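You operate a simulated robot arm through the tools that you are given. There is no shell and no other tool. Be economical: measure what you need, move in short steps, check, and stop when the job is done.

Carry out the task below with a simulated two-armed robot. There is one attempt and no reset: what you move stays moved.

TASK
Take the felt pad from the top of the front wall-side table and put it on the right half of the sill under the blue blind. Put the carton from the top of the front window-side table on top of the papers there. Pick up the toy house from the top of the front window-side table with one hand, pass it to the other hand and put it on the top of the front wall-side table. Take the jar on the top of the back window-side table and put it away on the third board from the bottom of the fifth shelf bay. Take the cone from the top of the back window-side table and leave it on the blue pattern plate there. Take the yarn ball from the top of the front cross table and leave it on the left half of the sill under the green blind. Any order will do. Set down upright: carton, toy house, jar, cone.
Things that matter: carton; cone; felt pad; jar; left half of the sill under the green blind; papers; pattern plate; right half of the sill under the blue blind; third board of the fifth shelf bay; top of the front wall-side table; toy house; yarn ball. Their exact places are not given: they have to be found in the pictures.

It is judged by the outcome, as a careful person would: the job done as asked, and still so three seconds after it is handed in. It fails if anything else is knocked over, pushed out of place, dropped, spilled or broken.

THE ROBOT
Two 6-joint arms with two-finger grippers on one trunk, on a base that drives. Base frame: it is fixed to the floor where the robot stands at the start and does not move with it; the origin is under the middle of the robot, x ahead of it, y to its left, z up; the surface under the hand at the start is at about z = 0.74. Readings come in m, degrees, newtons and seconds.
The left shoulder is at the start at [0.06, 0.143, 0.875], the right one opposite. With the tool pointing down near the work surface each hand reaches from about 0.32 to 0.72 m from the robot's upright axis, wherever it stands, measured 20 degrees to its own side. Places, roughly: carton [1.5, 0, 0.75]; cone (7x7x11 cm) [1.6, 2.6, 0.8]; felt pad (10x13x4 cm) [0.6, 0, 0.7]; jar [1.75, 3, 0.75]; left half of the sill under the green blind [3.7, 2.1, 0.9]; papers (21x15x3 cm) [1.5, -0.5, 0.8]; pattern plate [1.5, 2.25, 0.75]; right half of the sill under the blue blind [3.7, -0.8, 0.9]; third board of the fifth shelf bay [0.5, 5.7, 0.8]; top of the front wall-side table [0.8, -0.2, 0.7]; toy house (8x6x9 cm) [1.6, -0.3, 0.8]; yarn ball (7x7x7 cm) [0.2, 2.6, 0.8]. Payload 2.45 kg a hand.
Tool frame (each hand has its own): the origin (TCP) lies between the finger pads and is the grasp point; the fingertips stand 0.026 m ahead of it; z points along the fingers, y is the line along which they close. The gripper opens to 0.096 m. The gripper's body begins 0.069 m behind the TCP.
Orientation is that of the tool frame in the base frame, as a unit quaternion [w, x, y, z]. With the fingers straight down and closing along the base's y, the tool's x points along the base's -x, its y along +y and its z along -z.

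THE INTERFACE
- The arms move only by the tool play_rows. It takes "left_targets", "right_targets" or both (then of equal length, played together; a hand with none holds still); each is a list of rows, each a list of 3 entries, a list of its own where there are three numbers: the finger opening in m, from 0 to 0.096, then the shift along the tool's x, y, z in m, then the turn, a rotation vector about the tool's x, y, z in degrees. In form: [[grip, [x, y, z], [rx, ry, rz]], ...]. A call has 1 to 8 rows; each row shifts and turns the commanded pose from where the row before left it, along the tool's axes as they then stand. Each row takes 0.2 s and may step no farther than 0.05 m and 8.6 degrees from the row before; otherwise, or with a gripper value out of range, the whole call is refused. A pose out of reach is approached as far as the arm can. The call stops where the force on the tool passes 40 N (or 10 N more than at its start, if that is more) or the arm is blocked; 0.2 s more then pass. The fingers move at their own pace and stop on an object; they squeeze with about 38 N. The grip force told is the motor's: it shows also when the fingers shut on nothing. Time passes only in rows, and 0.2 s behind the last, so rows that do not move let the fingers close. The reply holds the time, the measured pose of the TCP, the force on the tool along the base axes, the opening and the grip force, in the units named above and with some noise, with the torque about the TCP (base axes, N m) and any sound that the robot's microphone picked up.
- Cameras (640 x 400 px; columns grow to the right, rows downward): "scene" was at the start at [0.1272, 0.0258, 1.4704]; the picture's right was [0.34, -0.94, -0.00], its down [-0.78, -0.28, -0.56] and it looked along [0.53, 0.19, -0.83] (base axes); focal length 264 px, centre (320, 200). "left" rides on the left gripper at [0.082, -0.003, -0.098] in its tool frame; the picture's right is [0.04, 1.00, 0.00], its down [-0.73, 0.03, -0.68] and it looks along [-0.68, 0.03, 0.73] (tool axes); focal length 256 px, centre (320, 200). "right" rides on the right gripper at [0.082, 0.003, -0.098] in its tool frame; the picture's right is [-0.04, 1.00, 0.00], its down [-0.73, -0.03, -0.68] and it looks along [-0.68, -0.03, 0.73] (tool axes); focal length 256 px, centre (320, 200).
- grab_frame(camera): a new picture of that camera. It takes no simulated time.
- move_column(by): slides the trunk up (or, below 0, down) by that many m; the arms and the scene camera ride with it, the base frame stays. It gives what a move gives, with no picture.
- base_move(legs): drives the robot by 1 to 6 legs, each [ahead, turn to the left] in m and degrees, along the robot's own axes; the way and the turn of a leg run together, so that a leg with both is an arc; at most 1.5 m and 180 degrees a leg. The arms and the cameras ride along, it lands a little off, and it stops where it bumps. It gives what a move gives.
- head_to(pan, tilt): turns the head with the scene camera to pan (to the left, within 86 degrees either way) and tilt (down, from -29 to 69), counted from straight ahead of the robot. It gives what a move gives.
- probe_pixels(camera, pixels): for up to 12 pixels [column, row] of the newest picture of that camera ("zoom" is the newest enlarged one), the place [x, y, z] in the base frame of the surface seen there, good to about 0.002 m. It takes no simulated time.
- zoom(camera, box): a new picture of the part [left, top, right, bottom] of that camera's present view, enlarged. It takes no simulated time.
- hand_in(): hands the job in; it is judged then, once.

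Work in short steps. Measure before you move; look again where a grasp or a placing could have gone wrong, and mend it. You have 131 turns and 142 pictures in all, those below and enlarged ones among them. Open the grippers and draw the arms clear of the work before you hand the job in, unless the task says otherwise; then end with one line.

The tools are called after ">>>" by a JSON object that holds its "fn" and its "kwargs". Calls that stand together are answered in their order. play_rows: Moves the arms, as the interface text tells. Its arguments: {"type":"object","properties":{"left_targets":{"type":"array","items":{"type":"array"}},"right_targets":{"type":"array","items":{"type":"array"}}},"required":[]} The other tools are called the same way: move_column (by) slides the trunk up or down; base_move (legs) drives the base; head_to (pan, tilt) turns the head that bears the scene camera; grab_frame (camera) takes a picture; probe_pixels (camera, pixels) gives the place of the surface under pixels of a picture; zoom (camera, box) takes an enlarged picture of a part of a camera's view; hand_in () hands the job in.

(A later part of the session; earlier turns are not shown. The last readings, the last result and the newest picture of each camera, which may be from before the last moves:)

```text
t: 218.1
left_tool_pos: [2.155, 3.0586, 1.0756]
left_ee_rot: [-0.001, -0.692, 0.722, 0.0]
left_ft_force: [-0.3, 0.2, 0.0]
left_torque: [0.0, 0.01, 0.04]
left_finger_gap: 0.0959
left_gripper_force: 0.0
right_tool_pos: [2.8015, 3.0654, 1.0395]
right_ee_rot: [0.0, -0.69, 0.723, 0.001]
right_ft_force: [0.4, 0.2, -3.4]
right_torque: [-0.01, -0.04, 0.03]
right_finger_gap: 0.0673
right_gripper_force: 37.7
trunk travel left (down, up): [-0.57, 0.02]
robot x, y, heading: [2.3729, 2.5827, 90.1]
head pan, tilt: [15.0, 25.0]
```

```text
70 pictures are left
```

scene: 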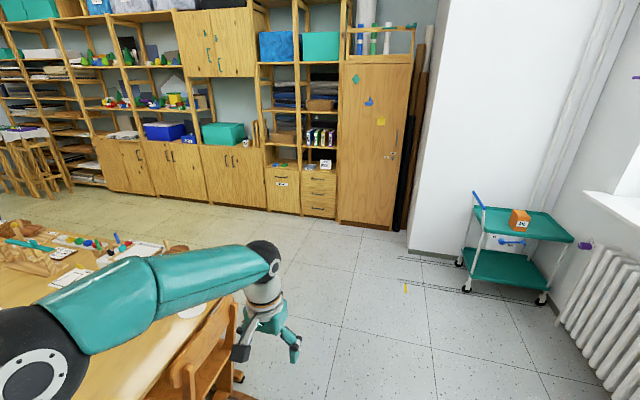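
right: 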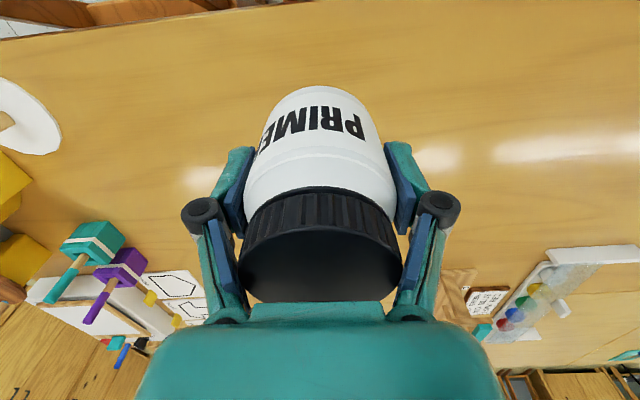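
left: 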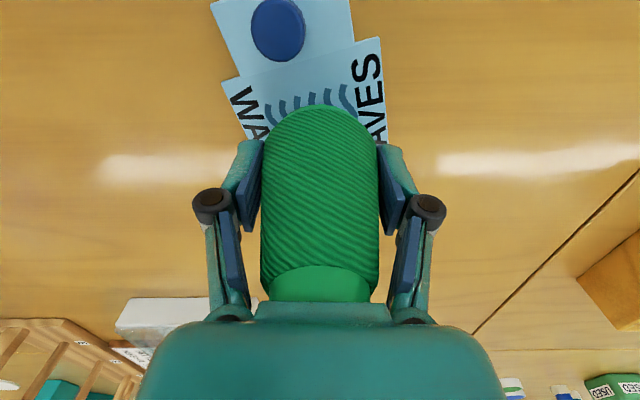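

The way is open. I check the yellow thing on the floor (405,287) and the table end.

>>> {"fn": "probe_pixels", "kwargs": {"camera": "scene", "pixels": [[405, 287], [200, 250], [240, 378], [225, 300], [130, 240], [270, 210], [55, 195], [215, 205]]}}

>>> {"fn": "base_move", "kwargs": {"legs": [[1.2, 0], [0.9, 0], [0, 40], [0, 25]]}}

```text
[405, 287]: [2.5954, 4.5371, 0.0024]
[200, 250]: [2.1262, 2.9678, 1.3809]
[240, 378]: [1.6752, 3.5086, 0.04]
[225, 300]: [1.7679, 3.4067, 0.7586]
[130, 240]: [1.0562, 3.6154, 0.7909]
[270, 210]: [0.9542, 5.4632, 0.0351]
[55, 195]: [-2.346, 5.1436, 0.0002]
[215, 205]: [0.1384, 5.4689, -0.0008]
```

```text
t: 227.6
left_tool_pos: [2.1785, 4.9847, 1.077]
left_ee_rot: [-0.002, -0.687, 0.726, 0.001]
left_ft_force: [-0.4, 0.3, -0.3]
left_torque: [0.03, 0.03, -0.03]
left_finger_gap: 0.0961
left_gripper_force: 0.0
right_tool_pos: [2.8241, 4.9758, 1.0358]
right_ee_rot: [-0.012, -0.687, 0.727, -0.007]
right_ft_force: [0.7, -1.4, -3.0]
right_torque: [0.04, 0.02, 0.05]
right_finger_gap: 0.0673
right_gripper_force: 37.4
trunk travel left (down, up): [-0.57, 0.02]
robot x, y, heading: [2.387, 4.5065, 89.5]
head pan, tilt: [15.0, 25.0]
stopped in leg 2: the force on the tool passed its limit at 102 N (the readings are from after the stop); the commanded pose is now the measured one
```

The right hand touched something ahead (probably the jutting wall). I back off and look at the jar.

>>> {"fn": "base_move", "kwargs": {"legs": [[-0.25, 0]]}}

>>> {"fn": "grab_frame", "kwargs": {"camera": "right"}}

>>> {"fn": "head_to", "kwargs": {"pan": -20, "tilt": 30}}

>>> {"fn": "grab_frame", "kwargs": {"camera": "scene"}}

```text
t: 229.4
left_tool_pos: [2.1735, 4.7359, 1.0773]
left_ee_rot: [-0.002, -0.689, 0.725, 0.0]
left_ft_force: [0.4, 0.9, -0.2]
left_torque: [0.07, -0.01, -0.02]
left_finger_gap: 0.0962
left_gripper_force: 0.1
right_tool_pos: [2.8209, 4.7316, 1.0367]
right_ee_rot: [-0.012, -0.689, 0.725, -0.007]
right_ft_force: [-0.4, -0.4, -2.7]
right_torque: [0.0, -0.04, 0.0]
right_finger_gap: 0.0671
right_gripper_force: 38.4
trunk travel left (down, up): [-0.57, 0.02]
robot x, y, heading: [2.3866, 4.2553, 89.8]
head pan, tilt: [15.0, 25.0]
```

```text
69 pictures are left
```

right: 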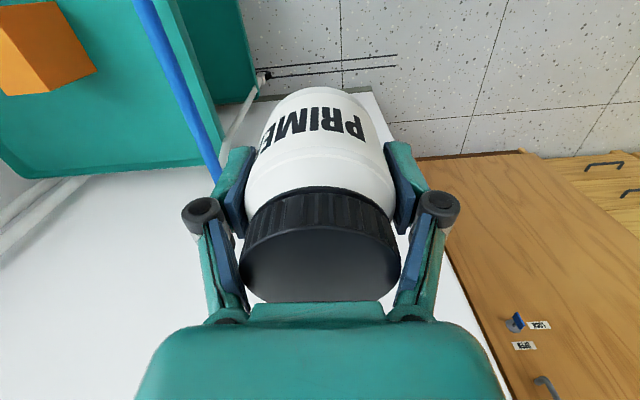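

```text
t: 230.4
left_tool_pos: [2.1736, 4.7381, 1.0772]
left_ee_rot: [-0.002, -0.69, 0.724, 0.0]
left_ft_force: [-0.4, -0.2, -1.3]
left_torque: [0.04, -0.01, 0.01]
left_finger_gap: 0.0958
left_gripper_force: 0.1
right_tool_pos: [2.8207, 4.7329, 1.0377]
right_ee_rot: [-0.011, -0.689, 0.725, -0.007]
right_ft_force: [0.1, 0.0, -3.8]
right_torque: [-0.01, 0.0, -0.04]
right_finger_gap: 0.0669
right_gripper_force: 37.7
trunk travel left (down, up): [-0.57, 0.02]
robot x, y, heading: [2.3864, 4.259, 89.7]
head pan, tilt: [-20.0, 30.0]
```

```text
68 pictures are left
```

scene: 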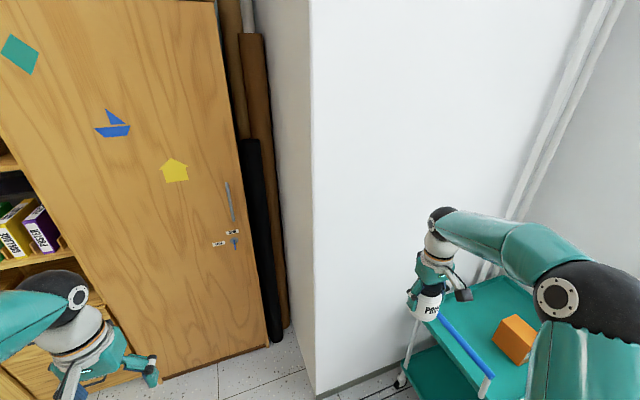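

>>> {"fn": "probe_pixels", "kwargs": {"camera": "scene", "pixels": [[437, 315], [487, 385], [515, 335], [402, 383], [315, 300], [400, 250], [440, 300], [420, 385]]}}

>>> {"fn": "probe_pixels", "kwargs": {"camera": "right", "pixels": [[140, 10], [212, 170], [50, 50], [265, 77], [360, 110], [340, 95]]}}

```text
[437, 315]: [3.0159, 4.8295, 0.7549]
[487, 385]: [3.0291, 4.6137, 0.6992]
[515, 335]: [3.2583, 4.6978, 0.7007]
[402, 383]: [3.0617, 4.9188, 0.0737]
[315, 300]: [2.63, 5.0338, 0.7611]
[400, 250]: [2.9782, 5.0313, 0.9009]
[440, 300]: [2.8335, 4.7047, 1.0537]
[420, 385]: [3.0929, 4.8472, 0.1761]
```

```text
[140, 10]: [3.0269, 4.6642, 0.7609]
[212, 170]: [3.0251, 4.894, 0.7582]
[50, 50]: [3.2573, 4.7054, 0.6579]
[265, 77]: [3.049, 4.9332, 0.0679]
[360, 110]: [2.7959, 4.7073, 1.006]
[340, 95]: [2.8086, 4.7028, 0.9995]
```

Only the wall (y≈5.03) was touched; the trolley is untouched and the jar unchanged in the grip. I turn left toward the shelf corridor.

>>> {"fn": "base_move", "kwargs": {"legs": [[0, 38], [0, 20]]}}

>>> {"fn": "base_move", "kwargs": {"legs": [[0, 30]]}}

>>> {"fn": "head_to", "kwargs": {"pan": 0, "tilt": 35}}

>>> {"fn": "grab_frame", "kwargs": {"camera": "scene"}}

```text
t: 234.0
left_tool_pos: [1.8656, 4.3355, 1.0774]
left_ee_rot: [0.002, 0.953, -0.302, 0.002]
left_ft_force: [-0.5, -0.2, 0.3]
left_torque: [0.03, 0.01, -0.01]
left_finger_gap: 0.0961
left_gripper_force: 0.1
right_tool_pos: [2.2154, 4.8812, 1.0366]
right_ee_rot: [0.007, 0.953, -0.302, 0.013]
right_ft_force: [-0.2, 0.6, -3.4]
right_torque: [-0.04, -0.01, 0.01]
right_finger_gap: 0.0668
right_gripper_force: 37.8
trunk travel left (down, up): [-0.57, 0.02]
robot x, y, heading: [2.4111, 4.2945, 147.3]
head pan, tilt: [-20.0, 30.0]
```

```text
t: 236.1
left_tool_pos: [1.9198, 4.055, 1.0769]
left_ee_rot: [0.001, 0.999, -0.04, 0.001]
left_ft_force: [0.1, 0.0, 1.1]
left_torque: [0.01, -0.02, -0.03]
left_finger_gap: 0.0958
left_gripper_force: 0.1
right_tool_pos: [1.9456, 4.703, 1.0367]
right_ee_rot: [0.003, 0.999, -0.042, 0.013]
right_ft_force: [-0.1, 0.6, -3.7]
right_torque: [-0.02, 0.02, 0.0]
right_finger_gap: 0.0669
right_gripper_force: 37.8
trunk travel left (down, up): [-0.57, 0.02]
robot x, y, heading: [2.404, 4.3205, 177.7]
head pan, tilt: [-20.0, 30.0]
```

```text
t: 236.9
left_tool_pos: [1.9188, 4.0572, 1.0782]
left_ee_rot: [0.003, 0.999, -0.043, 0.001]
left_ft_force: [-0.1, 0.5, -0.3]
left_torque: [0.0, -0.01, -0.02]
left_finger_gap: 0.096
left_gripper_force: 0.1
right_tool_pos: [1.9464, 4.7043, 1.0369]
right_ee_rot: [0.003, 0.999, -0.042, 0.014]
right_ft_force: [-0.4, 0.0, -3.1]
right_torque: [0.01, -0.02, 0.02]
right_finger_gap: 0.0672
right_gripper_force: 37.8
trunk travel left (down, up): [-0.57, 0.02]
robot x, y, heading: [2.4058, 4.3203, 177.6]
head pan, tilt: [0.0, 35.0]
```

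```text
67 pictures are left
```

scene: 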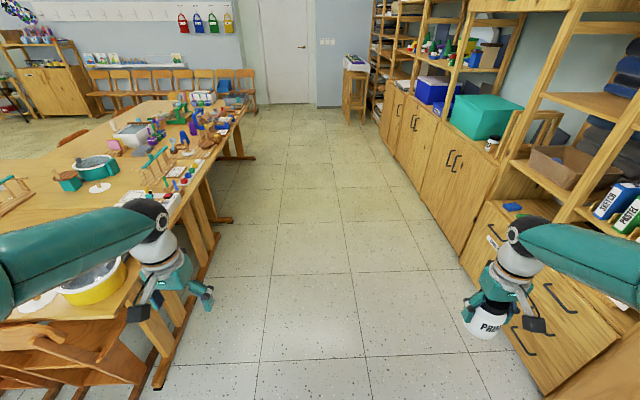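

The corridor is clear; I drive to x≈0.55 and turn to face bay 5.

>>> {"fn": "base_move", "kwargs": {"legs": [[1.0, 0], [0.85, 0], [0, -40], [0, -20]]}}

>>> {"fn": "base_move", "kwargs": {"legs": [[0, -27.5]]}}

>>> {"fn": "head_to", "kwargs": {"pan": -10, "tilt": 30}}

>>> {"fn": "grab_frame", "kwargs": {"camera": "scene"}}

```text
t: 249.8
left_tool_pos: [0.0597, 4.702, 1.0772]
left_ee_rot: [0.003, 0.84, -0.542, 0.0]
left_ft_force: [0.5, 0.6, -0.3]
left_torque: [-0.03, 0.01, -0.01]
left_finger_gap: 0.0961
left_gripper_force: 0.0
right_tool_pos: [0.6389, 4.9927, 1.0373]
right_ee_rot: [0.009, 0.84, -0.543, 0.01]
right_ft_force: [1.2, -0.2, -2.8]
right_torque: [0.0, 0.02, 0.01]
right_finger_gap: 0.0671
right_gripper_force: 38.0
trunk travel left (down, up): [-0.57, 0.02]
robot x, y, heading: [0.487, 4.3806, 116.4]
head pan, tilt: [0.0, 35.0]
```

```text
t: 251.7
left_tool_pos: [0.2576, 4.8627, 1.0782]
left_ee_rot: [-0.004, -0.686, 0.727, 0.001]
left_ft_force: [0.7, 0.0, -0.6]
left_torque: [0.03, 0.02, 0.0]
left_finger_gap: 0.0956
left_gripper_force: 0.1
right_tool_pos: [0.9039, 4.8547, 1.0365]
right_ee_rot: [-0.013, -0.686, 0.728, -0.007]
right_ft_force: [-0.7, 0.3, -3.6]
right_torque: [-0.02, 0.0, -0.04]
right_finger_gap: 0.0673
right_gripper_force: 37.6
trunk travel left (down, up): [-0.57, 0.02]
robot x, y, heading: [0.4624, 4.3794, 89.4]
head pan, tilt: [0.0, 35.0]
```

```text
t: 252.5
left_tool_pos: [0.2563, 4.8632, 1.0795]
left_ee_rot: [-0.003, -0.687, 0.727, 0.001]
left_ft_force: [0.2, -0.6, -0.2]
left_torque: [0.0, -0.01, -0.03]
left_finger_gap: 0.096
left_gripper_force: 0.0
right_tool_pos: [0.9021, 4.8527, 1.0389]
right_ee_rot: [-0.011, -0.686, 0.727, -0.008]
right_ft_force: [0.3, -0.3, -3.2]
right_torque: [0.02, -0.01, 0.04]
right_finger_gap: 0.0669
right_gripper_force: 38.0
trunk travel left (down, up): [-0.57, 0.02]
robot x, y, heading: [0.466, 4.3844, 89.1]
head pan, tilt: [-10.0, 30.0]
```

```text
66 pictures are left
```

scene: 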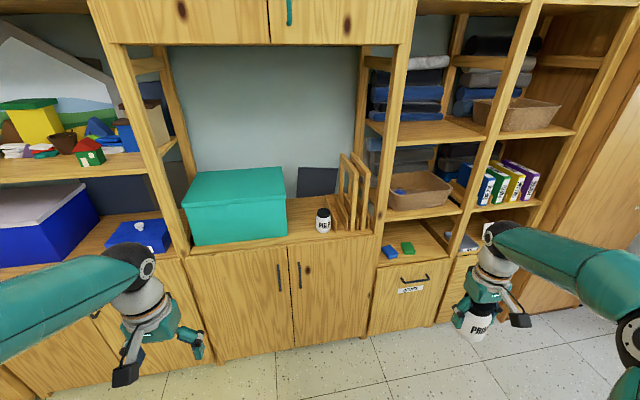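

I measure the free area between the box, the PULP jar and the rack.

>>> {"fn": "zoom", "kwargs": {"camera": "scene", "box": [240, 140, 400, 240]}}

>>> {"fn": "probe_pixels", "kwargs": {"camera": "zoom", "pixels": [[190, 340], [188, 130], [188, 170], [250, 340], [250, 250], [305, 360], [330, 330], [330, 280], [380, 365], [400, 330], [540, 370], [230, 380]]}}

```text
4.00 times, centred on (320, 190) of scene
```

zoom: 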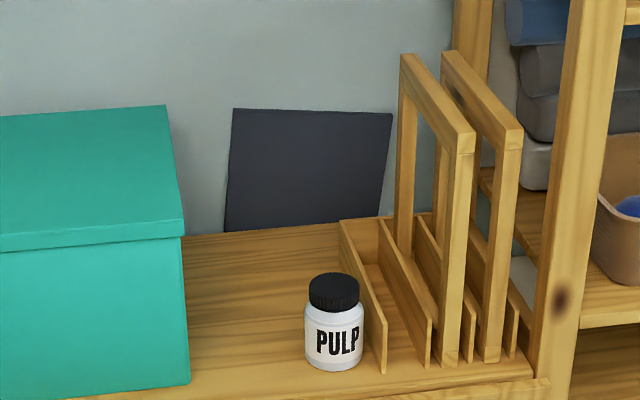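

```text
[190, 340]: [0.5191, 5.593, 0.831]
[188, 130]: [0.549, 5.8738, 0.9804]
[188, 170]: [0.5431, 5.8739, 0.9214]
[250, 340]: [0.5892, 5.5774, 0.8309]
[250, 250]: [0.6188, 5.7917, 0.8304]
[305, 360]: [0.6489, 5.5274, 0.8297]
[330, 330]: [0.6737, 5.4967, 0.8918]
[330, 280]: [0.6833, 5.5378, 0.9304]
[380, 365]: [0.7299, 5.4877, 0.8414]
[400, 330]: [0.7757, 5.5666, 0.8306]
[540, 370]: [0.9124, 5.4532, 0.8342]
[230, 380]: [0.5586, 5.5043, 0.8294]
```

Free floor: x 0.52–0.64 in front, wider behind; target (0.60, 5.66). I swing the jar hand to x≈0.60, level it, retract the left hand, then drive in.

>>> {"fn": "play_rows", "kwargs": {"right_targets": [[0.03, [0, 0.0433, 0], [0, -1.5, 0]], [0.03, [0, 0.0433, 0], [0, 0, 0]], [0.03, [0, 0.0433, 0], [0, 0, 0]], [0.03, [0, 0.0433, 0], [0, 0, 0]], [0.03, [0, 0.0433, 0], [0, 0, 0]], [0.03, [0, 0.0433, 0], [0, 0, 0]], [0.03, [0, 0.0433, 0], [0, 0, 0]]], "left_targets": [[0.096, [0.021, 0.01, 0], [0, 0, 0]], [0.096, [0.021, 0.01, 0], [0, 0, 0]], [0.096, [0.021, 0.01, 0], [0, 0, 0]], [0.096, [0.021, 0.01, 0], [0, 0, 0]], [0.096, [0.021, 0.01, 0], [0, 0, 0]], [0.096, [0.021, 0.01, 0], [0, 0, 0]], [0.096, [0.021, 0.01, 0], [0, 0, 0]]]}}

>>> {"fn": "base_move", "kwargs": {"legs": [[0.4, 0]]}}

>>> {"fn": "grab_frame", "kwargs": {"camera": "scene"}}

```text
t: 254.1
left_tool_pos: [0.1765, 4.7195, 1.0806]
left_ee_rot: [-0.003, -0.686, 0.728, 0.001]
left_ft_force: [0.2, 0.4, -0.5]
left_torque: [-0.02, -0.01, 0.02]
left_finger_gap: 0.0962
left_gripper_force: 0.0
right_tool_pos: [0.6006, 4.8686, 1.0371]
right_ee_rot: [-0.001, -0.687, 0.727, 0.001]
right_ft_force: [-0.4, -0.4, -2.6]
right_torque: [0.01, -0.01, 0.0]
right_finger_gap: 0.0673
right_gripper_force: 37.7
trunk travel left (down, up): [-0.57, 0.02]
robot x, y, heading: [0.4639, 4.3796, 89.1]
head pan, tilt: [-10.0, 30.0]
```

```text
t: 256.6
left_tool_pos: [0.1841, 5.1299, 1.0784]
left_ee_rot: [-0.002, -0.686, 0.728, 0.0]
left_ft_force: [0.5, -0.2, -0.2]
left_torque: [-0.01, 0.01, 0.0]
left_finger_gap: 0.0962
left_gripper_force: 0.1
right_tool_pos: [0.6092, 5.2783, 1.0364]
right_ee_rot: [-0.003, -0.685, 0.729, 0.002]
right_ft_force: [-0.7, 0.7, -3.2]
right_torque: [-0.03, 0.03, 0.0]
right_finger_gap: 0.0669
right_gripper_force: 38.1
trunk travel left (down, up): [-0.57, 0.02]
robot x, y, heading: [0.4698, 4.7942, 88.9]
head pan, tilt: [-10.0, 30.0]
```

```text
64 pictures are left
```

scene: 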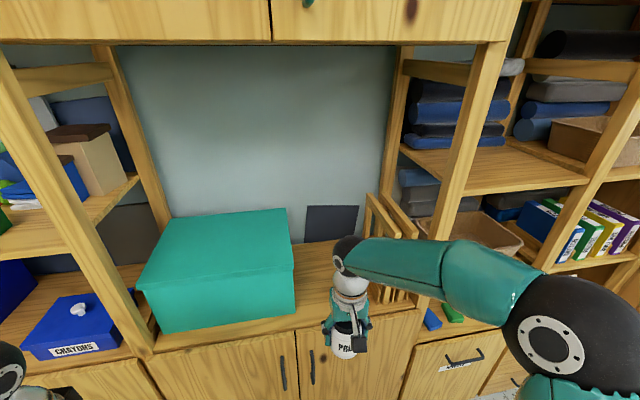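

>>> {"fn": "base_move", "kwargs": {"legs": [[0.26, 0]]}}

>>> {"fn": "grab_frame", "kwargs": {"camera": "right"}}

>>> {"fn": "head_to", "kwargs": {"pan": -12, "tilt": 45}}

>>> {"fn": "grab_frame", "kwargs": {"camera": "scene"}}

```text
t: 258.5
left_tool_pos: [0.188, 5.3888, 1.0803]
left_ee_rot: [-0.002, -0.686, 0.728, 0.0]
left_ft_force: [0.8, 0.7, -0.5]
left_torque: [-0.03, 0.02, -0.04]
left_finger_gap: 0.0961
left_gripper_force: 0.0
right_tool_pos: [0.6129, 5.5366, 1.0361]
right_ee_rot: [-0.002, -0.685, 0.729, 0.002]
right_ft_force: [-0.5, 0.4, -3.3]
right_torque: [-0.02, -0.02, 0.01]
right_finger_gap: 0.0672
right_gripper_force: 37.6
trunk travel left (down, up): [-0.57, 0.02]
robot x, y, heading: [0.4699, 5.049, 89.4]
head pan, tilt: [-10.0, 30.0]
```

```text
63 pictures are left
```

right: 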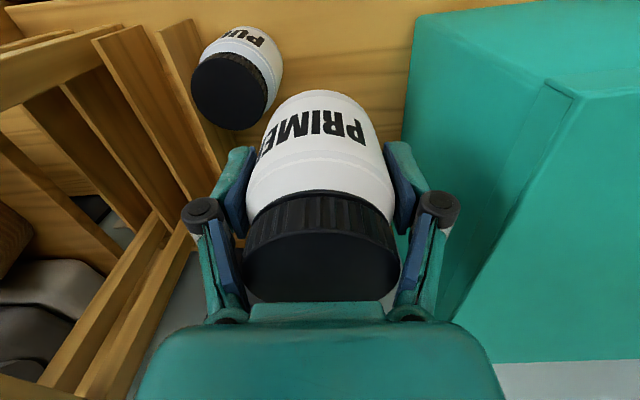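

```text
t: 259.3
left_tool_pos: [0.1876, 5.3876, 1.0814]
left_ee_rot: [-0.001, -0.686, 0.728, 0.001]
left_ft_force: [-0.5, 0.7, 0.8]
left_torque: [0.02, 0.01, 0.01]
left_finger_gap: 0.0962
left_gripper_force: 0.0
right_tool_pos: [0.6129, 5.5356, 1.0381]
right_ee_rot: [-0.003, -0.685, 0.728, 0.001]
right_ft_force: [0.2, 0.0, -3.5]
right_torque: [-0.03, -0.01, 0.01]
right_finger_gap: 0.0672
right_gripper_force: 37.8
trunk travel left (down, up): [-0.57, 0.02]
robot x, y, heading: [0.4745, 5.0482, 89.3]
head pan, tilt: [-12.0, 45.0]
```

```text
62 pictures are left
```

scene: 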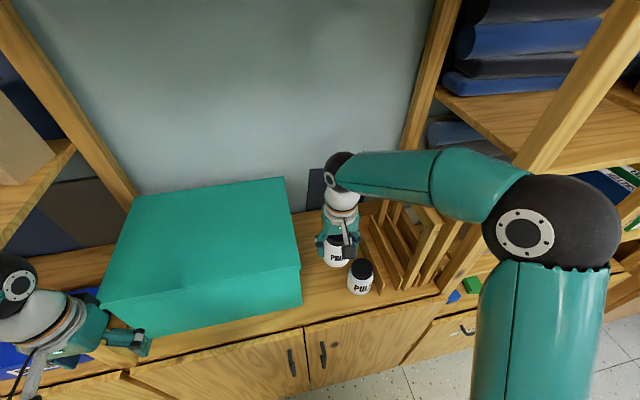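

>>> {"fn": "probe_pixels", "kwargs": {"camera": "scene", "pixels": [[300, 262], [285, 178], [302, 300], [359, 268], [359, 292], [100, 300], [320, 210], [365, 235], [385, 285]]}}

>>> {"fn": "probe_pixels", "kwargs": {"camera": "right", "pixels": [[412, 60], [414, 20], [405, 110], [230, 90], [160, 30], [445, 318]]}}

```text
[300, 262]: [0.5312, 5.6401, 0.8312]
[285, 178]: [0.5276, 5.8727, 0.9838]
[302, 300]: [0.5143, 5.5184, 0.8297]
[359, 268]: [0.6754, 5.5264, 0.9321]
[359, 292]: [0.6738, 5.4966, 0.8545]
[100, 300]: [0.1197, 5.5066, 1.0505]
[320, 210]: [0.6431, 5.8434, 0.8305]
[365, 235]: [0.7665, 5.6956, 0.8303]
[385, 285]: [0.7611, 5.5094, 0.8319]
```

```text
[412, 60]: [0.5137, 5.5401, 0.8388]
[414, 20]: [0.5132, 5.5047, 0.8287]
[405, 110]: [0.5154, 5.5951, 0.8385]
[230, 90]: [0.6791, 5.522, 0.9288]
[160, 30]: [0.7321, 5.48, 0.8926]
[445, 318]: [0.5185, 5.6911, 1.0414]
```

Target (0.62, 5.665). To keep out of the reach limit I drive 5 cm closer, then extend 8 cm.

>>> {"fn": "base_move", "kwargs": {"legs": [[0.05, 0]]}}

>>> {"fn": "play_rows", "kwargs": {"right_targets": [[0.03, [-0.025, 0, 0], [0, 0, 0]], [0.03, [-0.025, 0, 0.01], [0, 0, 0]], [0.03, [-0.02, 0, 0.01], [0, 0, 0]]]}}

```text
t: 260.2
left_tool_pos: [0.1865, 5.4413, 1.0797]
left_ee_rot: [-0.003, -0.686, 0.727, -0.001]
left_ft_force: [0.5, 1.2, -0.7]
left_torque: [-0.07, 0.0, 0.02]
left_finger_gap: 0.0959
left_gripper_force: 0.1
right_tool_pos: [0.6138, 5.5885, 1.0364]
right_ee_rot: [-0.003, -0.686, 0.728, 0.0]
right_ft_force: [-0.3, 1.4, -4.0]
right_torque: [-0.11, 0.01, -0.06]
right_finger_gap: 0.0673
right_gripper_force: 38.2
trunk travel left (down, up): [-0.57, 0.02]
robot x, y, heading: [0.4713, 5.0978, 89.3]
head pan, tilt: [-12.0, 45.0]
```

```text
t: 261.0
left_tool_pos: [0.1874, 5.4399, 1.081]
left_ee_rot: [-0.003, -0.686, 0.727, 0.001]
left_ft_force: [1.0, 0.6, -0.8]
left_torque: [-0.02, -0.02, -0.04]
left_finger_gap: 0.0958
left_gripper_force: 0.0
right_tool_pos: [0.6181, 5.656, 1.0166]
right_ee_rot: [-0.002, -0.686, 0.728, 0.002]
right_ft_force: [-0.3, 1.0, -3.2]
right_torque: [-0.02, 0.03, 0.02]
right_finger_gap: 0.0672
right_gripper_force: 37.9
trunk travel left (down, up): [-0.57, 0.02]
robot x, y, heading: [0.472, 5.0999, 89.0]
head pan, tilt: [-12.0, 45.0]
```

Now lower toward the board (target TCP ≈0.879), stopping a bit above to check.

>>> {"fn": "play_rows", "kwargs": {"right_targets": [[0.03, [-0.006, 0, 0.04], [0, 0, 0]], [0.03, [0, 0, 0.045], [0, 0, 0]], [0.03, [0, 0, 0.035], [0, 0, 0]]]}}

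>>> {"fn": "grab_frame", "kwargs": {"camera": "right"}}

>>> {"fn": "zoom", "kwargs": {"camera": "scene", "box": [240, 160, 440, 285]}}

```text
t: 261.8
left_tool_pos: [0.1868, 5.4392, 1.0805]
left_ee_rot: [-0.003, -0.686, 0.728, -0.001]
left_ft_force: [0.6, -0.6, 0.4]
left_torque: [0.02, 0.0, 0.01]
left_finger_gap: 0.0962
left_gripper_force: 0.0
right_tool_pos: [0.6151, 5.6636, 0.8962]
right_ee_rot: [-0.002, -0.685, 0.728, 0.002]
right_ft_force: [-0.1, 0.0, -2.8]
right_torque: [-0.01, -0.04, 0.01]
right_finger_gap: 0.0674
right_gripper_force: 38.2
trunk travel left (down, up): [-0.57, 0.02]
robot x, y, heading: [0.4724, 5.0999, 89.1]
head pan, tilt: [-12.0, 45.0]
```

```text
61 pictures are left
```

right: 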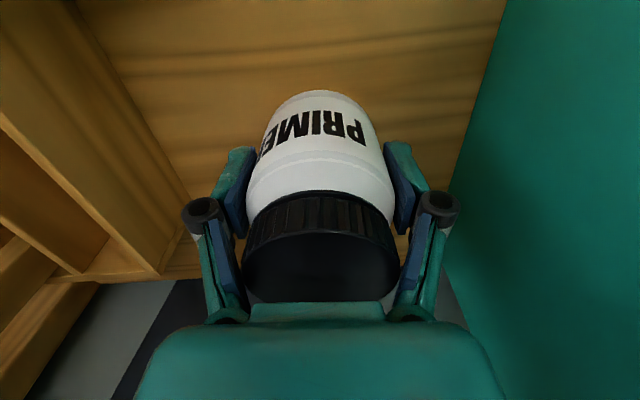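

```text
3.20 times, centred on (340, 222) of scene
```

zoom: 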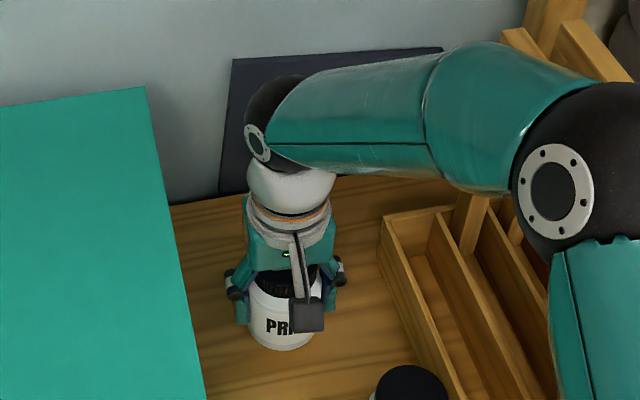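

Plenty of room on both sides. Lower to contact.

>>> {"fn": "play_rows", "kwargs": {"right_targets": [[0.03, [0, 0, 0.013], [0, 0, 0]], [0.03, [0, 0, 0.002], [0, 0, 0]], [0.03, [0, 0, 0.002], [0, 0, 0]]]}}

```text
t: 262.6
left_tool_pos: [0.1872, 5.4377, 1.0815]
left_ee_rot: [-0.002, -0.685, 0.728, 0.0]
left_ft_force: [0.3, 0.1, -0.2]
left_torque: [-0.01, 0.01, -0.02]
left_finger_gap: 0.0961
left_gripper_force: 0.0
right_tool_pos: [0.6157, 5.6635, 0.8801]
right_ee_rot: [-0.002, -0.686, 0.728, 0.002]
right_ft_force: [0.3, -1.1, -2.9]
right_torque: [-0.03, -0.02, -0.05]
right_finger_gap: 0.0673
right_gripper_force: 38.0
trunk travel left (down, up): [-0.57, 0.02]
robot x, y, heading: [0.4688, 5.1005, 89.4]
head pan, tilt: [-12.0, 45.0]
```

>>> {"fn": "play_rows", "kwargs": {"right_targets": [[0.03, [0, 0, 0.002], [0, 0, 0]], [0.03, [0, 0, 0.002], [0, 0, 0]]]}}

```text
t: 263.2
left_tool_pos: [0.1873, 5.4373, 1.0818]
left_ee_rot: [-0.002, -0.686, 0.728, 0.001]
left_ft_force: [0.5, 0.3, -0.6]
left_torque: [0.01, 0.0, 0.0]
left_finger_gap: 0.096
left_gripper_force: 0.1
right_tool_pos: [0.6154, 5.6632, 0.8796]
right_ee_rot: [0.0, -0.686, 0.728, 0.004]
right_ft_force: [0.3, -0.3, 19.0]
right_torque: [0.37, -0.45, 0.07]
right_finger_gap: 0.0673
right_gripper_force: 38.4
trunk travel left (down, up): [-0.57, 0.02]
robot x, y, heading: [0.4718, 5.0976, 89.1]
head pan, tilt: [-12.0, 45.0]
```

Seated (19 N). Back 2 mm, open, rise, and check.

>>> {"fn": "play_rows", "kwargs": {"right_targets": [[0.03, [0, 0, -0.003], [0, 0, 0]], [0.08, [0, 0, 0], [0, 0, 0]], [0.092, [0, 0, 0], [0, 0, 0]], [0.092, [0, 0, 0], [0, 0, 0]], [0.092, [0, 0, -0.04], [0, 0, 0]], [0.092, [0, 0, -0.045], [0, 0, 0]], [0.092, [0.005, 0, -0.04], [0, 0, 0]]]}}

>>> {"fn": "grab_frame", "kwargs": {"camera": "right"}}

```text
t: 264.8
left_tool_pos: [0.1882, 5.4366, 1.0813]
left_ee_rot: [-0.002, -0.686, 0.728, 0.001]
left_ft_force: [-0.4, -0.4, 0.3]
left_torque: [0.02, 0.01, -0.01]
left_finger_gap: 0.0959
left_gripper_force: 0.0
right_tool_pos: [0.6172, 5.6553, 1.0065]
right_ee_rot: [-0.002, -0.686, 0.728, 0.002]
right_ft_force: [0.7, 0.1, -0.7]
right_torque: [0.0, 0.01, 0.0]
right_finger_gap: 0.092
right_gripper_force: 0.2
trunk travel left (down, up): [-0.57, 0.02]
robot x, y, heading: [0.4758, 5.0981, 89.1]
head pan, tilt: [-12.0, 45.0]
```

```text
59 pictures are left
```

right: 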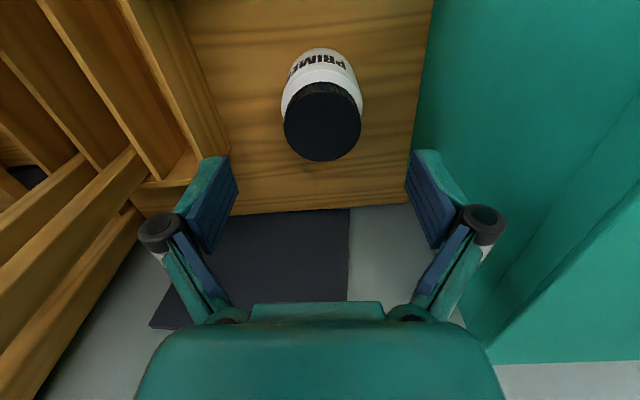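

The jar stands upright on the board. I back out and travel back to the front window side.

>>> {"fn": "play_rows", "kwargs": {"right_targets": [[0.092, [0.02, 0, -0.03], [0, 0, 0]]]}}

>>> {"fn": "base_move", "kwargs": {"legs": [[-0.4, 0], [-0.3, 0]]}}

>>> {"fn": "grab_frame", "kwargs": {"camera": "scene"}}

>>> {"fn": "base_move", "kwargs": {"legs": [[0, -40], [0, -20]]}}

>>> {"fn": "base_move", "kwargs": {"legs": [[0, -29], [1.2, 0], [0.7, 0]]}}

```text
t: 265.2
left_tool_pos: [0.1874, 5.4366, 1.0822]
left_ee_rot: [-0.002, -0.686, 0.727, 0.001]
left_ft_force: [0.5, -1.1, 0.0]
left_torque: [0.03, 0.03, 0.0]
left_finger_gap: 0.0959
left_gripper_force: 0.1
right_tool_pos: [0.6159, 5.6356, 1.0376]
right_ee_rot: [-0.002, -0.686, 0.728, 0.003]
right_ft_force: [-0.7, -0.9, -0.4]
right_torque: [0.04, -0.01, 0.02]
right_finger_gap: 0.092
right_gripper_force: 0.0
trunk travel left (down, up): [-0.57, 0.02]
robot x, y, heading: [0.4722, 5.0999, 89.0]
head pan, tilt: [-12.0, 45.0]
```

```text
t: 269.4
left_tool_pos: [0.1784, 4.7373, 1.0811]
left_ee_rot: [-0.001, -0.687, 0.726, 0.001]
left_ft_force: [-0.1, -0.2, 0.7]
left_torque: [0.03, 0.02, 0.0]
left_finger_gap: 0.0963
left_gripper_force: 0.0
right_tool_pos: [0.6058, 4.9391, 1.0356]
right_ee_rot: [-0.002, -0.687, 0.726, 0.002]
right_ft_force: [-0.5, 0.0, 0.7]
right_torque: [0.02, 0.01, -0.05]
right_finger_gap: 0.0919
right_gripper_force: 0.1
trunk travel left (down, up): [-0.57, 0.02]
robot x, y, heading: [0.4667, 4.4049, 89.7]
head pan, tilt: [-12.0, 45.0]
```

```text
58 pictures are left
```

scene: 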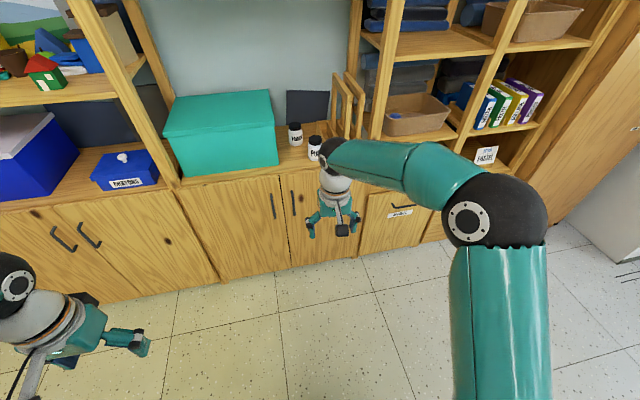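

```text
t: 273.0
left_tool_pos: [0.6021, 4.825, 1.0829]
left_ee_rot: [-0.002, -0.25, 0.968, 0.003]
left_ft_force: [0.4, 0.0, -0.2]
left_torque: [-0.01, 0.03, -0.01]
left_finger_gap: 0.0956
left_gripper_force: 0.0
right_tool_pos: [1.0014, 4.5695, 1.0357]
right_ee_rot: [-0.002, -0.249, 0.969, 0.002]
right_ft_force: [0.8, 0.1, -0.4]
right_torque: [0.03, 0.01, -0.01]
right_finger_gap: 0.0921
right_gripper_force: 0.0
trunk travel left (down, up): [-0.57, 0.02]
robot x, y, heading: [0.4468, 4.4334, 30.4]
head pan, tilt: [-12.0, 45.0]
stopped in leg 2: the robot was blocked; the commanded pose is now the measured one
```

```text
t: 284.2
left_tool_pos: [2.6448, 4.7693, 1.0817]
left_ee_rot: [-0.002, -0.011, 1.0, 0.002]
left_ft_force: [-0.3, 0.0, 0.1]
left_torque: [0.0, 0.01, 0.01]
left_finger_gap: 0.0959
left_gripper_force: 0.1
right_tool_pos: [2.8793, 4.3597, 1.0355]
right_ee_rot: [-0.001, -0.009, 1.0, 0.003]
right_ft_force: [0.2, -0.2, 0.1]
right_torque: [0.04, 0.0, 0.01]
right_finger_gap: 0.0922
right_gripper_force: 0.0
trunk travel left (down, up): [-0.57, 0.02]
robot x, y, heading: [2.3261, 4.4961, 2.6]
head pan, tilt: [-12.0, 45.0]
```

Both jars stand. Next turn south and drive along the window corridor.

>>> {"fn": "base_move", "kwargs": {"legs": [[0, -40], [0, -20]]}}

>>> {"fn": "base_move", "kwargs": {"legs": [[0, -33]]}}

>>> {"fn": "head_to", "kwargs": {"pan": 0, "tilt": 25}}

>>> {"fn": "grab_frame", "kwargs": {"camera": "scene"}}

```text
t: 287.9
left_tool_pos: [2.7241, 4.3609, 1.0834]
left_ee_rot: [0.0, 0.485, 0.874, 0.003]
left_ft_force: [-0.7, -0.3, 0.4]
left_torque: [-0.04, 0.0, 0.03]
left_finger_gap: 0.0964
left_gripper_force: 0.0
right_tool_pos: [2.4903, 3.9508, 1.0369]
right_ee_rot: [0.002, 0.487, 0.873, 0.003]
right_ft_force: [0.0, -0.8, 0.6]
right_torque: [-0.01, -0.03, -0.02]
right_finger_gap: 0.0917
right_gripper_force: 0.0
trunk travel left (down, up): [-0.57, 0.02]
robot x, y, heading: [2.3423, 4.5043, -56.4]
head pan, tilt: [-12.0, 45.0]
```

```text
t: 290.0
left_tool_pos: [2.5846, 4.1794, 1.0873]
left_ee_rot: [0.002, 0.712, 0.702, 0.002]
left_ft_force: [-0.1, 0.5, -1.0]
left_torque: [-0.03, 0.03, -0.05]
left_finger_gap: 0.0959
left_gripper_force: 0.1
right_tool_pos: [2.1645, 3.9606, 1.0413]
right_ee_rot: [0.004, 0.713, 0.701, 0.001]
right_ft_force: [-0.5, 0.5, 0.5]
right_torque: [-0.02, -0.03, 0.02]
right_finger_gap: 0.092
right_gripper_force: 0.1
trunk travel left (down, up): [-0.57, 0.02]
robot x, y, heading: [2.3543, 4.5019, -89.0]
head pan, tilt: [-12.0, 45.0]
```

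```text
t: 290.9
left_tool_pos: [2.5883, 4.1853, 1.0865]
left_ee_rot: [0.005, 0.713, 0.701, -0.002]
left_ft_force: [-0.1, 0.7, -0.3]
left_torque: [0.03, -0.02, 0.01]
left_finger_gap: 0.0959
left_gripper_force: 0.1
right_tool_pos: [2.1672, 3.9651, 1.044]
right_ee_rot: [0.007, 0.712, 0.702, -0.001]
right_ft_force: [-0.1, 0.4, 0.4]
right_torque: [-0.03, 0.0, -0.03]
right_finger_gap: 0.0923
right_gripper_force: 0.2
trunk travel left (down, up): [-0.57, 0.02]
robot x, y, heading: [2.3567, 4.5008, -88.8]
head pan, tilt: [0.0, 25.0]
```

```text
57 pictures are left
```

scene: 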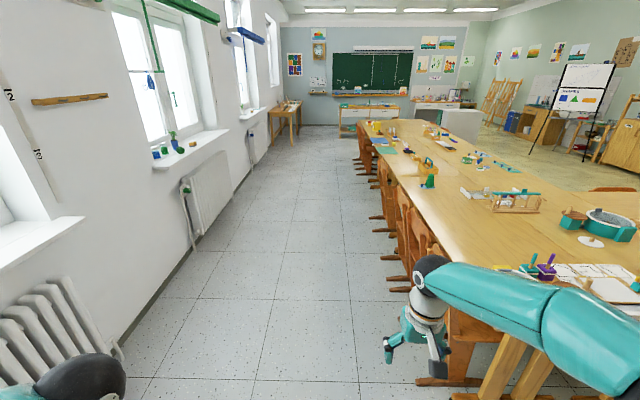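

The corridor is clear. I drive south to about y≈-0.05.

>>> {"fn": "base_move", "kwargs": {"legs": [[1.5, 0], [1.5, 0], [1.5, 0]]}}

>>> {"fn": "base_move", "kwargs": {"legs": [[0, -40], [0, -20]]}}

>>> {"fn": "head_to", "kwargs": {"pan": -25, "tilt": 40}}

>>> {"fn": "grab_frame", "kwargs": {"camera": "scene"}}

```text
t: 312.7
left_tool_pos: [2.7406, -0.3059, 1.0857]
left_ee_rot: [0.004, 0.704, 0.711, -0.001]
left_ft_force: [-0.4, -0.9, 0.7]
left_torque: [0.01, 0.0, 0.0]
left_finger_gap: 0.096
left_gripper_force: 0.0
right_tool_pos: [2.3271, -0.5356, 1.0437]
right_ee_rot: [0.006, 0.704, 0.71, -0.002]
right_ft_force: [-0.8, -0.4, -0.4]
right_torque: [0.02, 0.0, 0.0]
right_finger_gap: 0.092
right_gripper_force: 0.1
trunk travel left (down, up): [-0.57, 0.02]
robot x, y, heading: [2.5002, 0.003, -87.2]
head pan, tilt: [0.0, 25.0]
```

```text
t: 316.6
left_tool_pos: [2.3504, -0.3609, 1.0886]
left_ee_rot: [0.005, 0.963, 0.27, -0.002]
left_ft_force: [0.4, -0.5, -0.4]
left_torque: [-0.08, -0.03, -0.02]
left_finger_gap: 0.096
left_gripper_force: 0.1
right_tool_pos: [1.9425, -0.1225, 1.0442]
right_ee_rot: [0.004, 0.963, 0.269, -0.003]
right_ft_force: [-0.4, 0.3, -0.3]
right_torque: [-0.04, -0.01, -0.01]
right_finger_gap: 0.092
right_gripper_force: 0.0
trunk travel left (down, up): [-0.57, 0.02]
robot x, y, heading: [2.5151, -0.0258, -147.1]
head pan, tilt: [0.0, 25.0]
stopped in leg 2: the robot was blocked; the commanded pose is now the measured one
```

```text
t: 317.5
left_tool_pos: [2.3521, -0.3626, 1.0873]
left_ee_rot: [0.004, 0.963, 0.27, -0.004]
left_ft_force: [0.5, -0.1, -0.3]
left_torque: [0.07, 0.0, 0.01]
left_finger_gap: 0.0962
left_gripper_force: 0.0
right_tool_pos: [1.9445, -0.1242, 1.0456]
right_ee_rot: [0.004, 0.963, 0.27, -0.004]
right_ft_force: [0.2, -0.7, -0.6]
right_torque: [-0.01, 0.01, 0.02]
right_finger_gap: 0.0921
right_gripper_force: 0.1
trunk travel left (down, up): [-0.57, 0.02]
robot x, y, heading: [2.5174, -0.0267, -146.8]
head pan, tilt: [-25.0, 40.0]
```

```text
56 pictures are left
```

scene: 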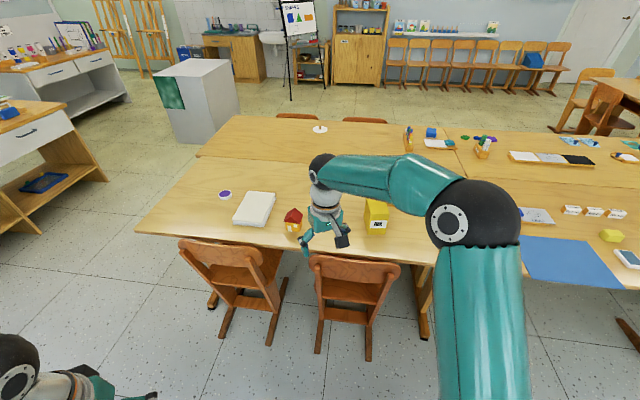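

I measure carton, papers, house and the chair legs here.

>>> {"fn": "zoom", "kwargs": {"camera": "scene", "box": [180, 150, 440, 312]}}

>>> {"fn": "probe_pixels", "kwargs": {"camera": "scene", "pixels": [[368, 358], [318, 350], [268, 345], [222, 338], [385, 270], [377, 205], [376, 230], [292, 213], [255, 207], [243, 225], [250, 193], [292, 232]]}}

```text
2.46 times, centred on (310, 231) of scene
```

zoom: 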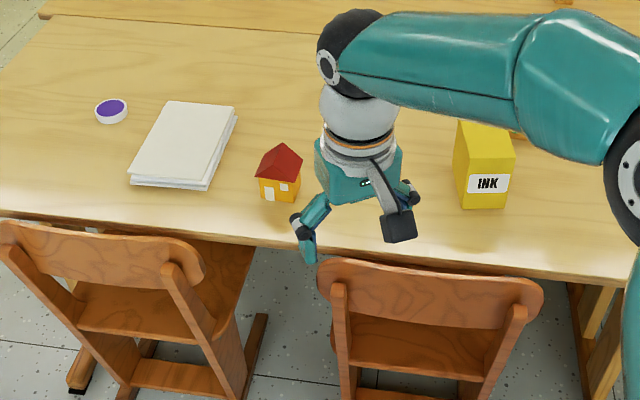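

```text
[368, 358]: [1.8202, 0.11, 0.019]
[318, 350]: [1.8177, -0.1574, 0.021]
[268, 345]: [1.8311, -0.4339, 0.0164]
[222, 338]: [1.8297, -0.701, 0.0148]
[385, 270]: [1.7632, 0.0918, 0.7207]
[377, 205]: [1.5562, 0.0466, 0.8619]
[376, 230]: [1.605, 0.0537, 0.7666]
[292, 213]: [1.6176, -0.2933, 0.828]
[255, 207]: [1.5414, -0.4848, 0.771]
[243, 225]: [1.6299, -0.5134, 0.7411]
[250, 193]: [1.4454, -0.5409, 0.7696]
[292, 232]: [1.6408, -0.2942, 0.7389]
```

>>> {"fn": "base_move", "kwargs": {"legs": [[0, -33]]}}

>>> {"fn": "head_to", "kwargs": {"pan": 5, "tilt": 45}}

```text
t: 319.7
left_tool_pos: [2.1968, -0.2172, 1.0868]
left_ee_rot: [0.003, 1.0, -0.016, -0.005]
left_ft_force: [0.5, -0.1, -0.2]
left_torque: [0.02, -0.01, 0.03]
left_finger_gap: 0.0961
left_gripper_force: 0.1
right_tool_pos: [1.9851, 0.2047, 1.045]
right_ee_rot: [0.003, 1.0, -0.016, -0.005]
right_ft_force: [0.3, 0.5, 0.0]
right_torque: [0.01, -0.02, 0.01]
right_finger_gap: 0.0919
right_gripper_force: 0.2
trunk travel left (down, up): [-0.57, 0.02]
robot x, y, heading: [2.5212, -0.0501, -179.8]
head pan, tilt: [-25.0, 40.0]
```

```text
t: 320.6
left_tool_pos: [2.1974, -0.2164, 1.0876]
left_ee_rot: [0.002, 1.0, -0.017, -0.004]
left_ft_force: [0.1, 1.1, 0.1]
left_torque: [-0.06, 0.03, 0.02]
left_finger_gap: 0.096
left_gripper_force: 0.1
right_tool_pos: [1.9848, 0.2057, 1.0457]
right_ee_rot: [0.003, 1.0, -0.016, -0.005]
right_ft_force: [0.9, 0.9, -0.2]
right_torque: [0.01, 0.03, 0.01]
right_finger_gap: 0.0922
right_gripper_force: 0.1
trunk travel left (down, up): [-0.57, 0.02]
robot x, y, heading: [2.5165, -0.0501, -179.8]
head pan, tilt: [5.0, 45.0]
```

>>> {"fn": "base_move", "kwargs": {"legs": [[0.385, 0]]}}

>>> {"fn": "grab_frame", "kwargs": {"camera": "scene"}}

```text
t: 323.1
left_tool_pos: [1.8023, -0.2161, 1.0884]
left_ee_rot: [0.003, 1.0, -0.019, -0.003]
left_ft_force: [-0.3, 0.2, 0.4]
left_torque: [-0.01, 0.0, -0.01]
left_finger_gap: 0.0962
left_gripper_force: 0.0
right_tool_pos: [1.5937, 0.2069, 1.0463]
right_ee_rot: [0.003, 1.0, -0.019, -0.004]
right_ft_force: [-0.1, 0.0, 0.0]
right_torque: [0.06, -0.07, 0.0]
right_finger_gap: 0.092
right_gripper_force: 0.0
trunk travel left (down, up): [-0.57, 0.02]
robot x, y, heading: [2.1267, -0.0545, 179.8]
head pan, tilt: [5.0, 45.0]
```

```text
54 pictures are left
```

scene: 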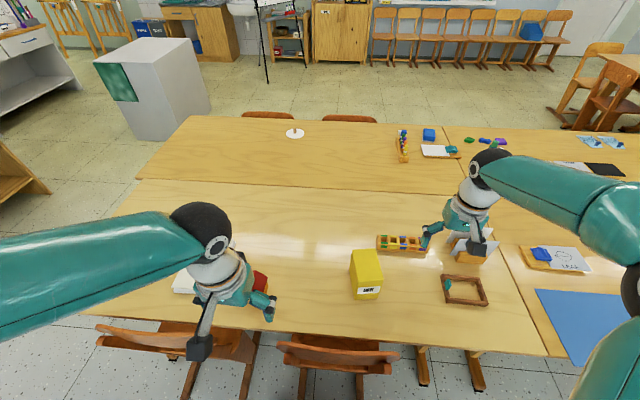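

>>> {"fn": "zoom", "kwargs": {"camera": "scene", "box": [320, 220, 420, 320]}}

>>> {"fn": "probe_pixels", "kwargs": {"camera": "scene", "pixels": [[352, 252], [376, 251], [381, 278], [355, 281], [366, 265], [367, 297], [381, 293], [358, 297]]}}

```text
4.00 times, centred on (370, 270) of scene
```

zoom: 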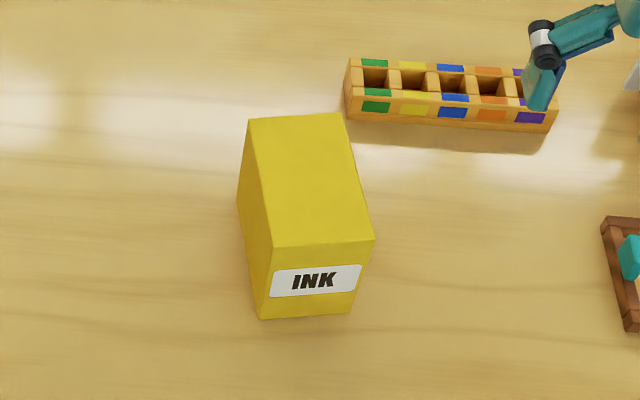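

```text
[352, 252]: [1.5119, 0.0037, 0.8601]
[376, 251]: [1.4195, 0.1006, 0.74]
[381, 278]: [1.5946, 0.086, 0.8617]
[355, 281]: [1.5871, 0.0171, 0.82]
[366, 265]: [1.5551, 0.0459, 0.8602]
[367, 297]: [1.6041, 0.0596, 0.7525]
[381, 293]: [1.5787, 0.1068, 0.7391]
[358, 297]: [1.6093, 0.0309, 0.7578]
```

>>> {"fn": "probe_pixels", "kwargs": {"camera": "zoom", "pixels": [[252, 122], [337, 116], [369, 235], [277, 245], [310, 180], [246, 250], [268, 310], [347, 306]]}}

```text
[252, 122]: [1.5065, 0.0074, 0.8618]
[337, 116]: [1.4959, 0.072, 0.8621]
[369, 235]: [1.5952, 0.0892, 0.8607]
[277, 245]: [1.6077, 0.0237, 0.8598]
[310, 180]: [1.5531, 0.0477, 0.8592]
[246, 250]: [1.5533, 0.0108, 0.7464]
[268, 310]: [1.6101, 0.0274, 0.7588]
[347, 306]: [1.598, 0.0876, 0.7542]
```

Carton centre (1.5515, 0.048), width 0.067 with closing axis at 99°. I lower the column, bring the left hand above it and move the right hand back.

>>> {"fn": "move_column", "kwargs": {"by": -0.1}}

>>> {"fn": "play_rows", "kwargs": {"left_targets": [[0.096, [-0.0326, -0.0318, 0], [0, 0, 0]], [0.096, [-0.0326, -0.0318, 0], [0, 0, 0]], [0.096, [-0.0326, -0.0318, 0], [0, 0, 0]], [0.096, [-0.0326, -0.0318, 0], [0, 0, 0]], [0.096, [-0.0326, -0.0318, 0], [0, 0, 0]], [0.096, [-0.0326, -0.0318, 0], [0, 0, 0]], [0.096, [-0.0326, -0.0318, 0], [0, 0, 0]], [0.096, [-0.0326, -0.0318, 0], [0, 0, 0]]], "right_targets": [[0.096, [0.02, -0.02, 0], [0, 0, 0]], [0.096, [0.02, -0.02, 0], [0, 0, 0]], [0.096, [0.02, -0.02, 0], [0, 0, 0]], [0.096, [0.02, -0.02, 0], [0, 0, 0]], [0.096, [0.02, -0.02, 0], [0, 0, 0]], [0.096, [0.02, -0.02, 0], [0, 0, 0]], [0.096, [0, 0, 0], [0, 0, 0]], [0.096, [0, 0, 0], [0, 0, 0]]]}}

>>> {"fn": "play_rows", "kwargs": {"left_targets": [[0.096, [0, 0, 0], [0, 0, -5.7]], [0.096, [0, 0, 0], [0, 0, -5.7]]]}}

>>> {"fn": "grab_frame", "kwargs": {"camera": "left"}}

```text
t: 324.4
left_tool_pos: [1.8043, -0.2155, 0.9893]
left_ee_rot: [0.002, 1.0, -0.018, -0.004]
left_ft_force: [0.3, -0.5, -0.1]
left_torque: [0.0, 0.02, 0.02]
left_finger_gap: 0.0959
left_gripper_force: 0.1
right_tool_pos: [1.5957, 0.2074, 0.946]
right_ee_rot: [0.003, 1.0, -0.019, -0.005]
right_ft_force: [0.5, -0.3, -0.2]
right_torque: [0.03, 0.01, 0.01]
right_finger_gap: 0.092
right_gripper_force: 0.1
trunk travel left (down, up): [-0.47, 0.12]
robot x, y, heading: [2.1245, -0.0531, 179.7]
head pan, tilt: [5.0, 45.0]
```

```text
t: 326.2
left_tool_pos: [1.5547, 0.0349, 0.9941]
left_ee_rot: [-0.002, 1.0, -0.011, -0.006]
left_ft_force: [0.5, -0.3, -0.1]
left_torque: [0.08, -0.01, -0.03]
left_finger_gap: 0.0959
left_gripper_force: 0.1
left hand out of reach, approached as far as the arm can: row 8
right_tool_pos: [1.719, 0.3239, 0.9452]
right_ee_rot: [0.003, 1.0, -0.019, -0.005]
right_ft_force: [-0.3, 1.0, 0.1]
right_torque: [0.05, -0.01, 0.01]
right_finger_gap: 0.0959
right_gripper_force: 0.0
trunk travel left (down, up): [-0.47, 0.12]
robot x, y, heading: [2.1236, -0.0516, 179.7]
head pan, tilt: [5.0, 45.0]
```

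```text
t: 326.8
left_tool_pos: [1.5544, 0.0349, 0.9923]
left_ee_rot: [-0.004, 0.996, 0.091, -0.007]
left_ft_force: [-0.1, 0.8, 0.3]
left_torque: [-0.02, -0.02, -0.02]
left_finger_gap: 0.0962
left_gripper_force: 0.1
right_tool_pos: [1.7214, 0.3238, 0.9444]
right_ee_rot: [0.002, 1.0, -0.019, -0.005]
right_ft_force: [-0.2, 1.1, 0.1]
right_torque: [0.01, 0.0, 0.02]
right_finger_gap: 0.0958
right_gripper_force: 0.0
trunk travel left (down, up): [-0.47, 0.12]
robot x, y, heading: [2.1249, -0.0516, 179.8]
head pan, tilt: [5.0, 45.0]
```

```text
52 pictures are left
```

left: 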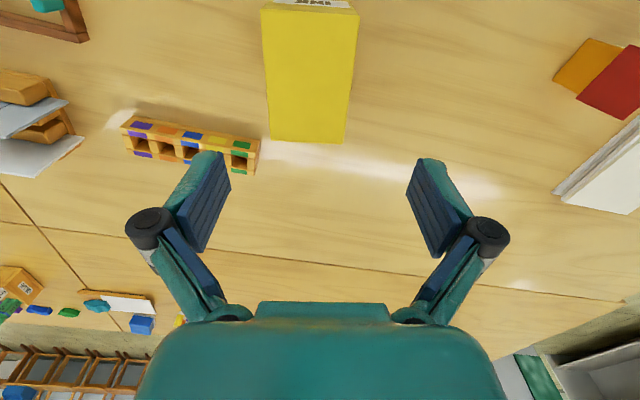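

>>> {"fn": "play_rows", "kwargs": {"left_targets": [[0.096, [0, 0, 0.04], [0, 0, 0]], [0.096, [0, -0.013, 0.03], [0, 0, 0]]]}}

>>> {"fn": "grab_frame", "kwargs": {"camera": "left"}}

```text
t: 327.4
left_tool_pos: [1.5574, 0.057, 0.9168]
left_ee_rot: [0.002, 0.997, 0.081, -0.005]
left_ft_force: [0.0, 1.1, -0.5]
left_torque: [0.0, -0.02, 0.03]
left_finger_gap: 0.0959
left_gripper_force: 0.1
right_tool_pos: [1.7196, 0.3237, 0.9439]
right_ee_rot: [0.003, 1.0, -0.019, -0.004]
right_ft_force: [-0.4, 0.0, -1.1]
right_torque: [0.03, -0.02, 0.01]
right_finger_gap: 0.096
right_gripper_force: 0.0
trunk travel left (down, up): [-0.47, 0.12]
robot x, y, heading: [2.123, -0.0505, 180.2]
head pan, tilt: [5.0, 45.0]
```

```text
51 pictures are left
```

left: 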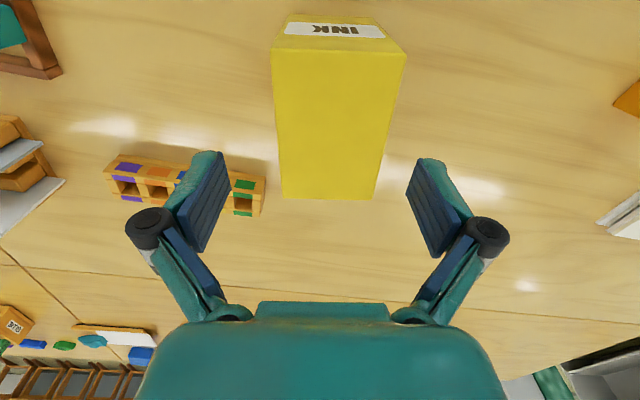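

I correct by 8 mm sideways and 7 mm forward, then descend to z≈0.815 and close.

>>> {"fn": "play_rows", "kwargs": {"left_targets": [[0.096, [-0.007, 0.008, 0], [0, 0, 0]], [0.096, [0, 0, 0.02], [0, 0, 0]]]}}

>>> {"fn": "grab_frame", "kwargs": {"camera": "left"}}

```text
t: 328.0
left_tool_pos: [1.5502, 0.046, 0.8975]
left_ee_rot: [0.002, 0.997, 0.081, -0.004]
left_ft_force: [0.1, 0.0, 0.8]
left_torque: [-0.02, -0.03, -0.01]
left_finger_gap: 0.0959
left_gripper_force: 0.0
right_tool_pos: [1.7202, 0.3233, 0.9434]
right_ee_rot: [0.003, 1.0, -0.019, -0.005]
right_ft_force: [-0.7, -0.3, 0.2]
right_torque: [-0.03, 0.01, 0.0]
right_finger_gap: 0.0958
right_gripper_force: 0.0
trunk travel left (down, up): [-0.47, 0.12]
robot x, y, heading: [2.1263, -0.0554, 179.9]
head pan, tilt: [5.0, 45.0]
```

```text
50 pictures are left
```

left: 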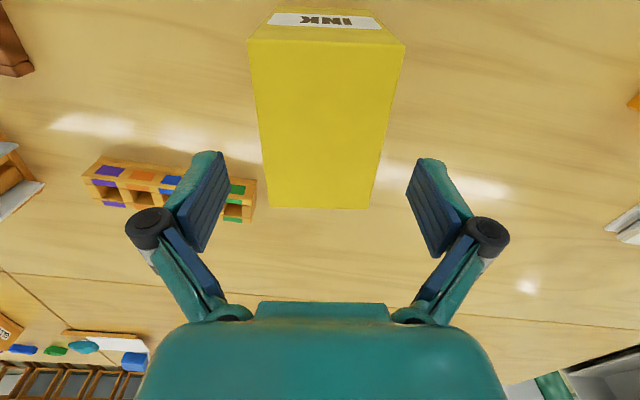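

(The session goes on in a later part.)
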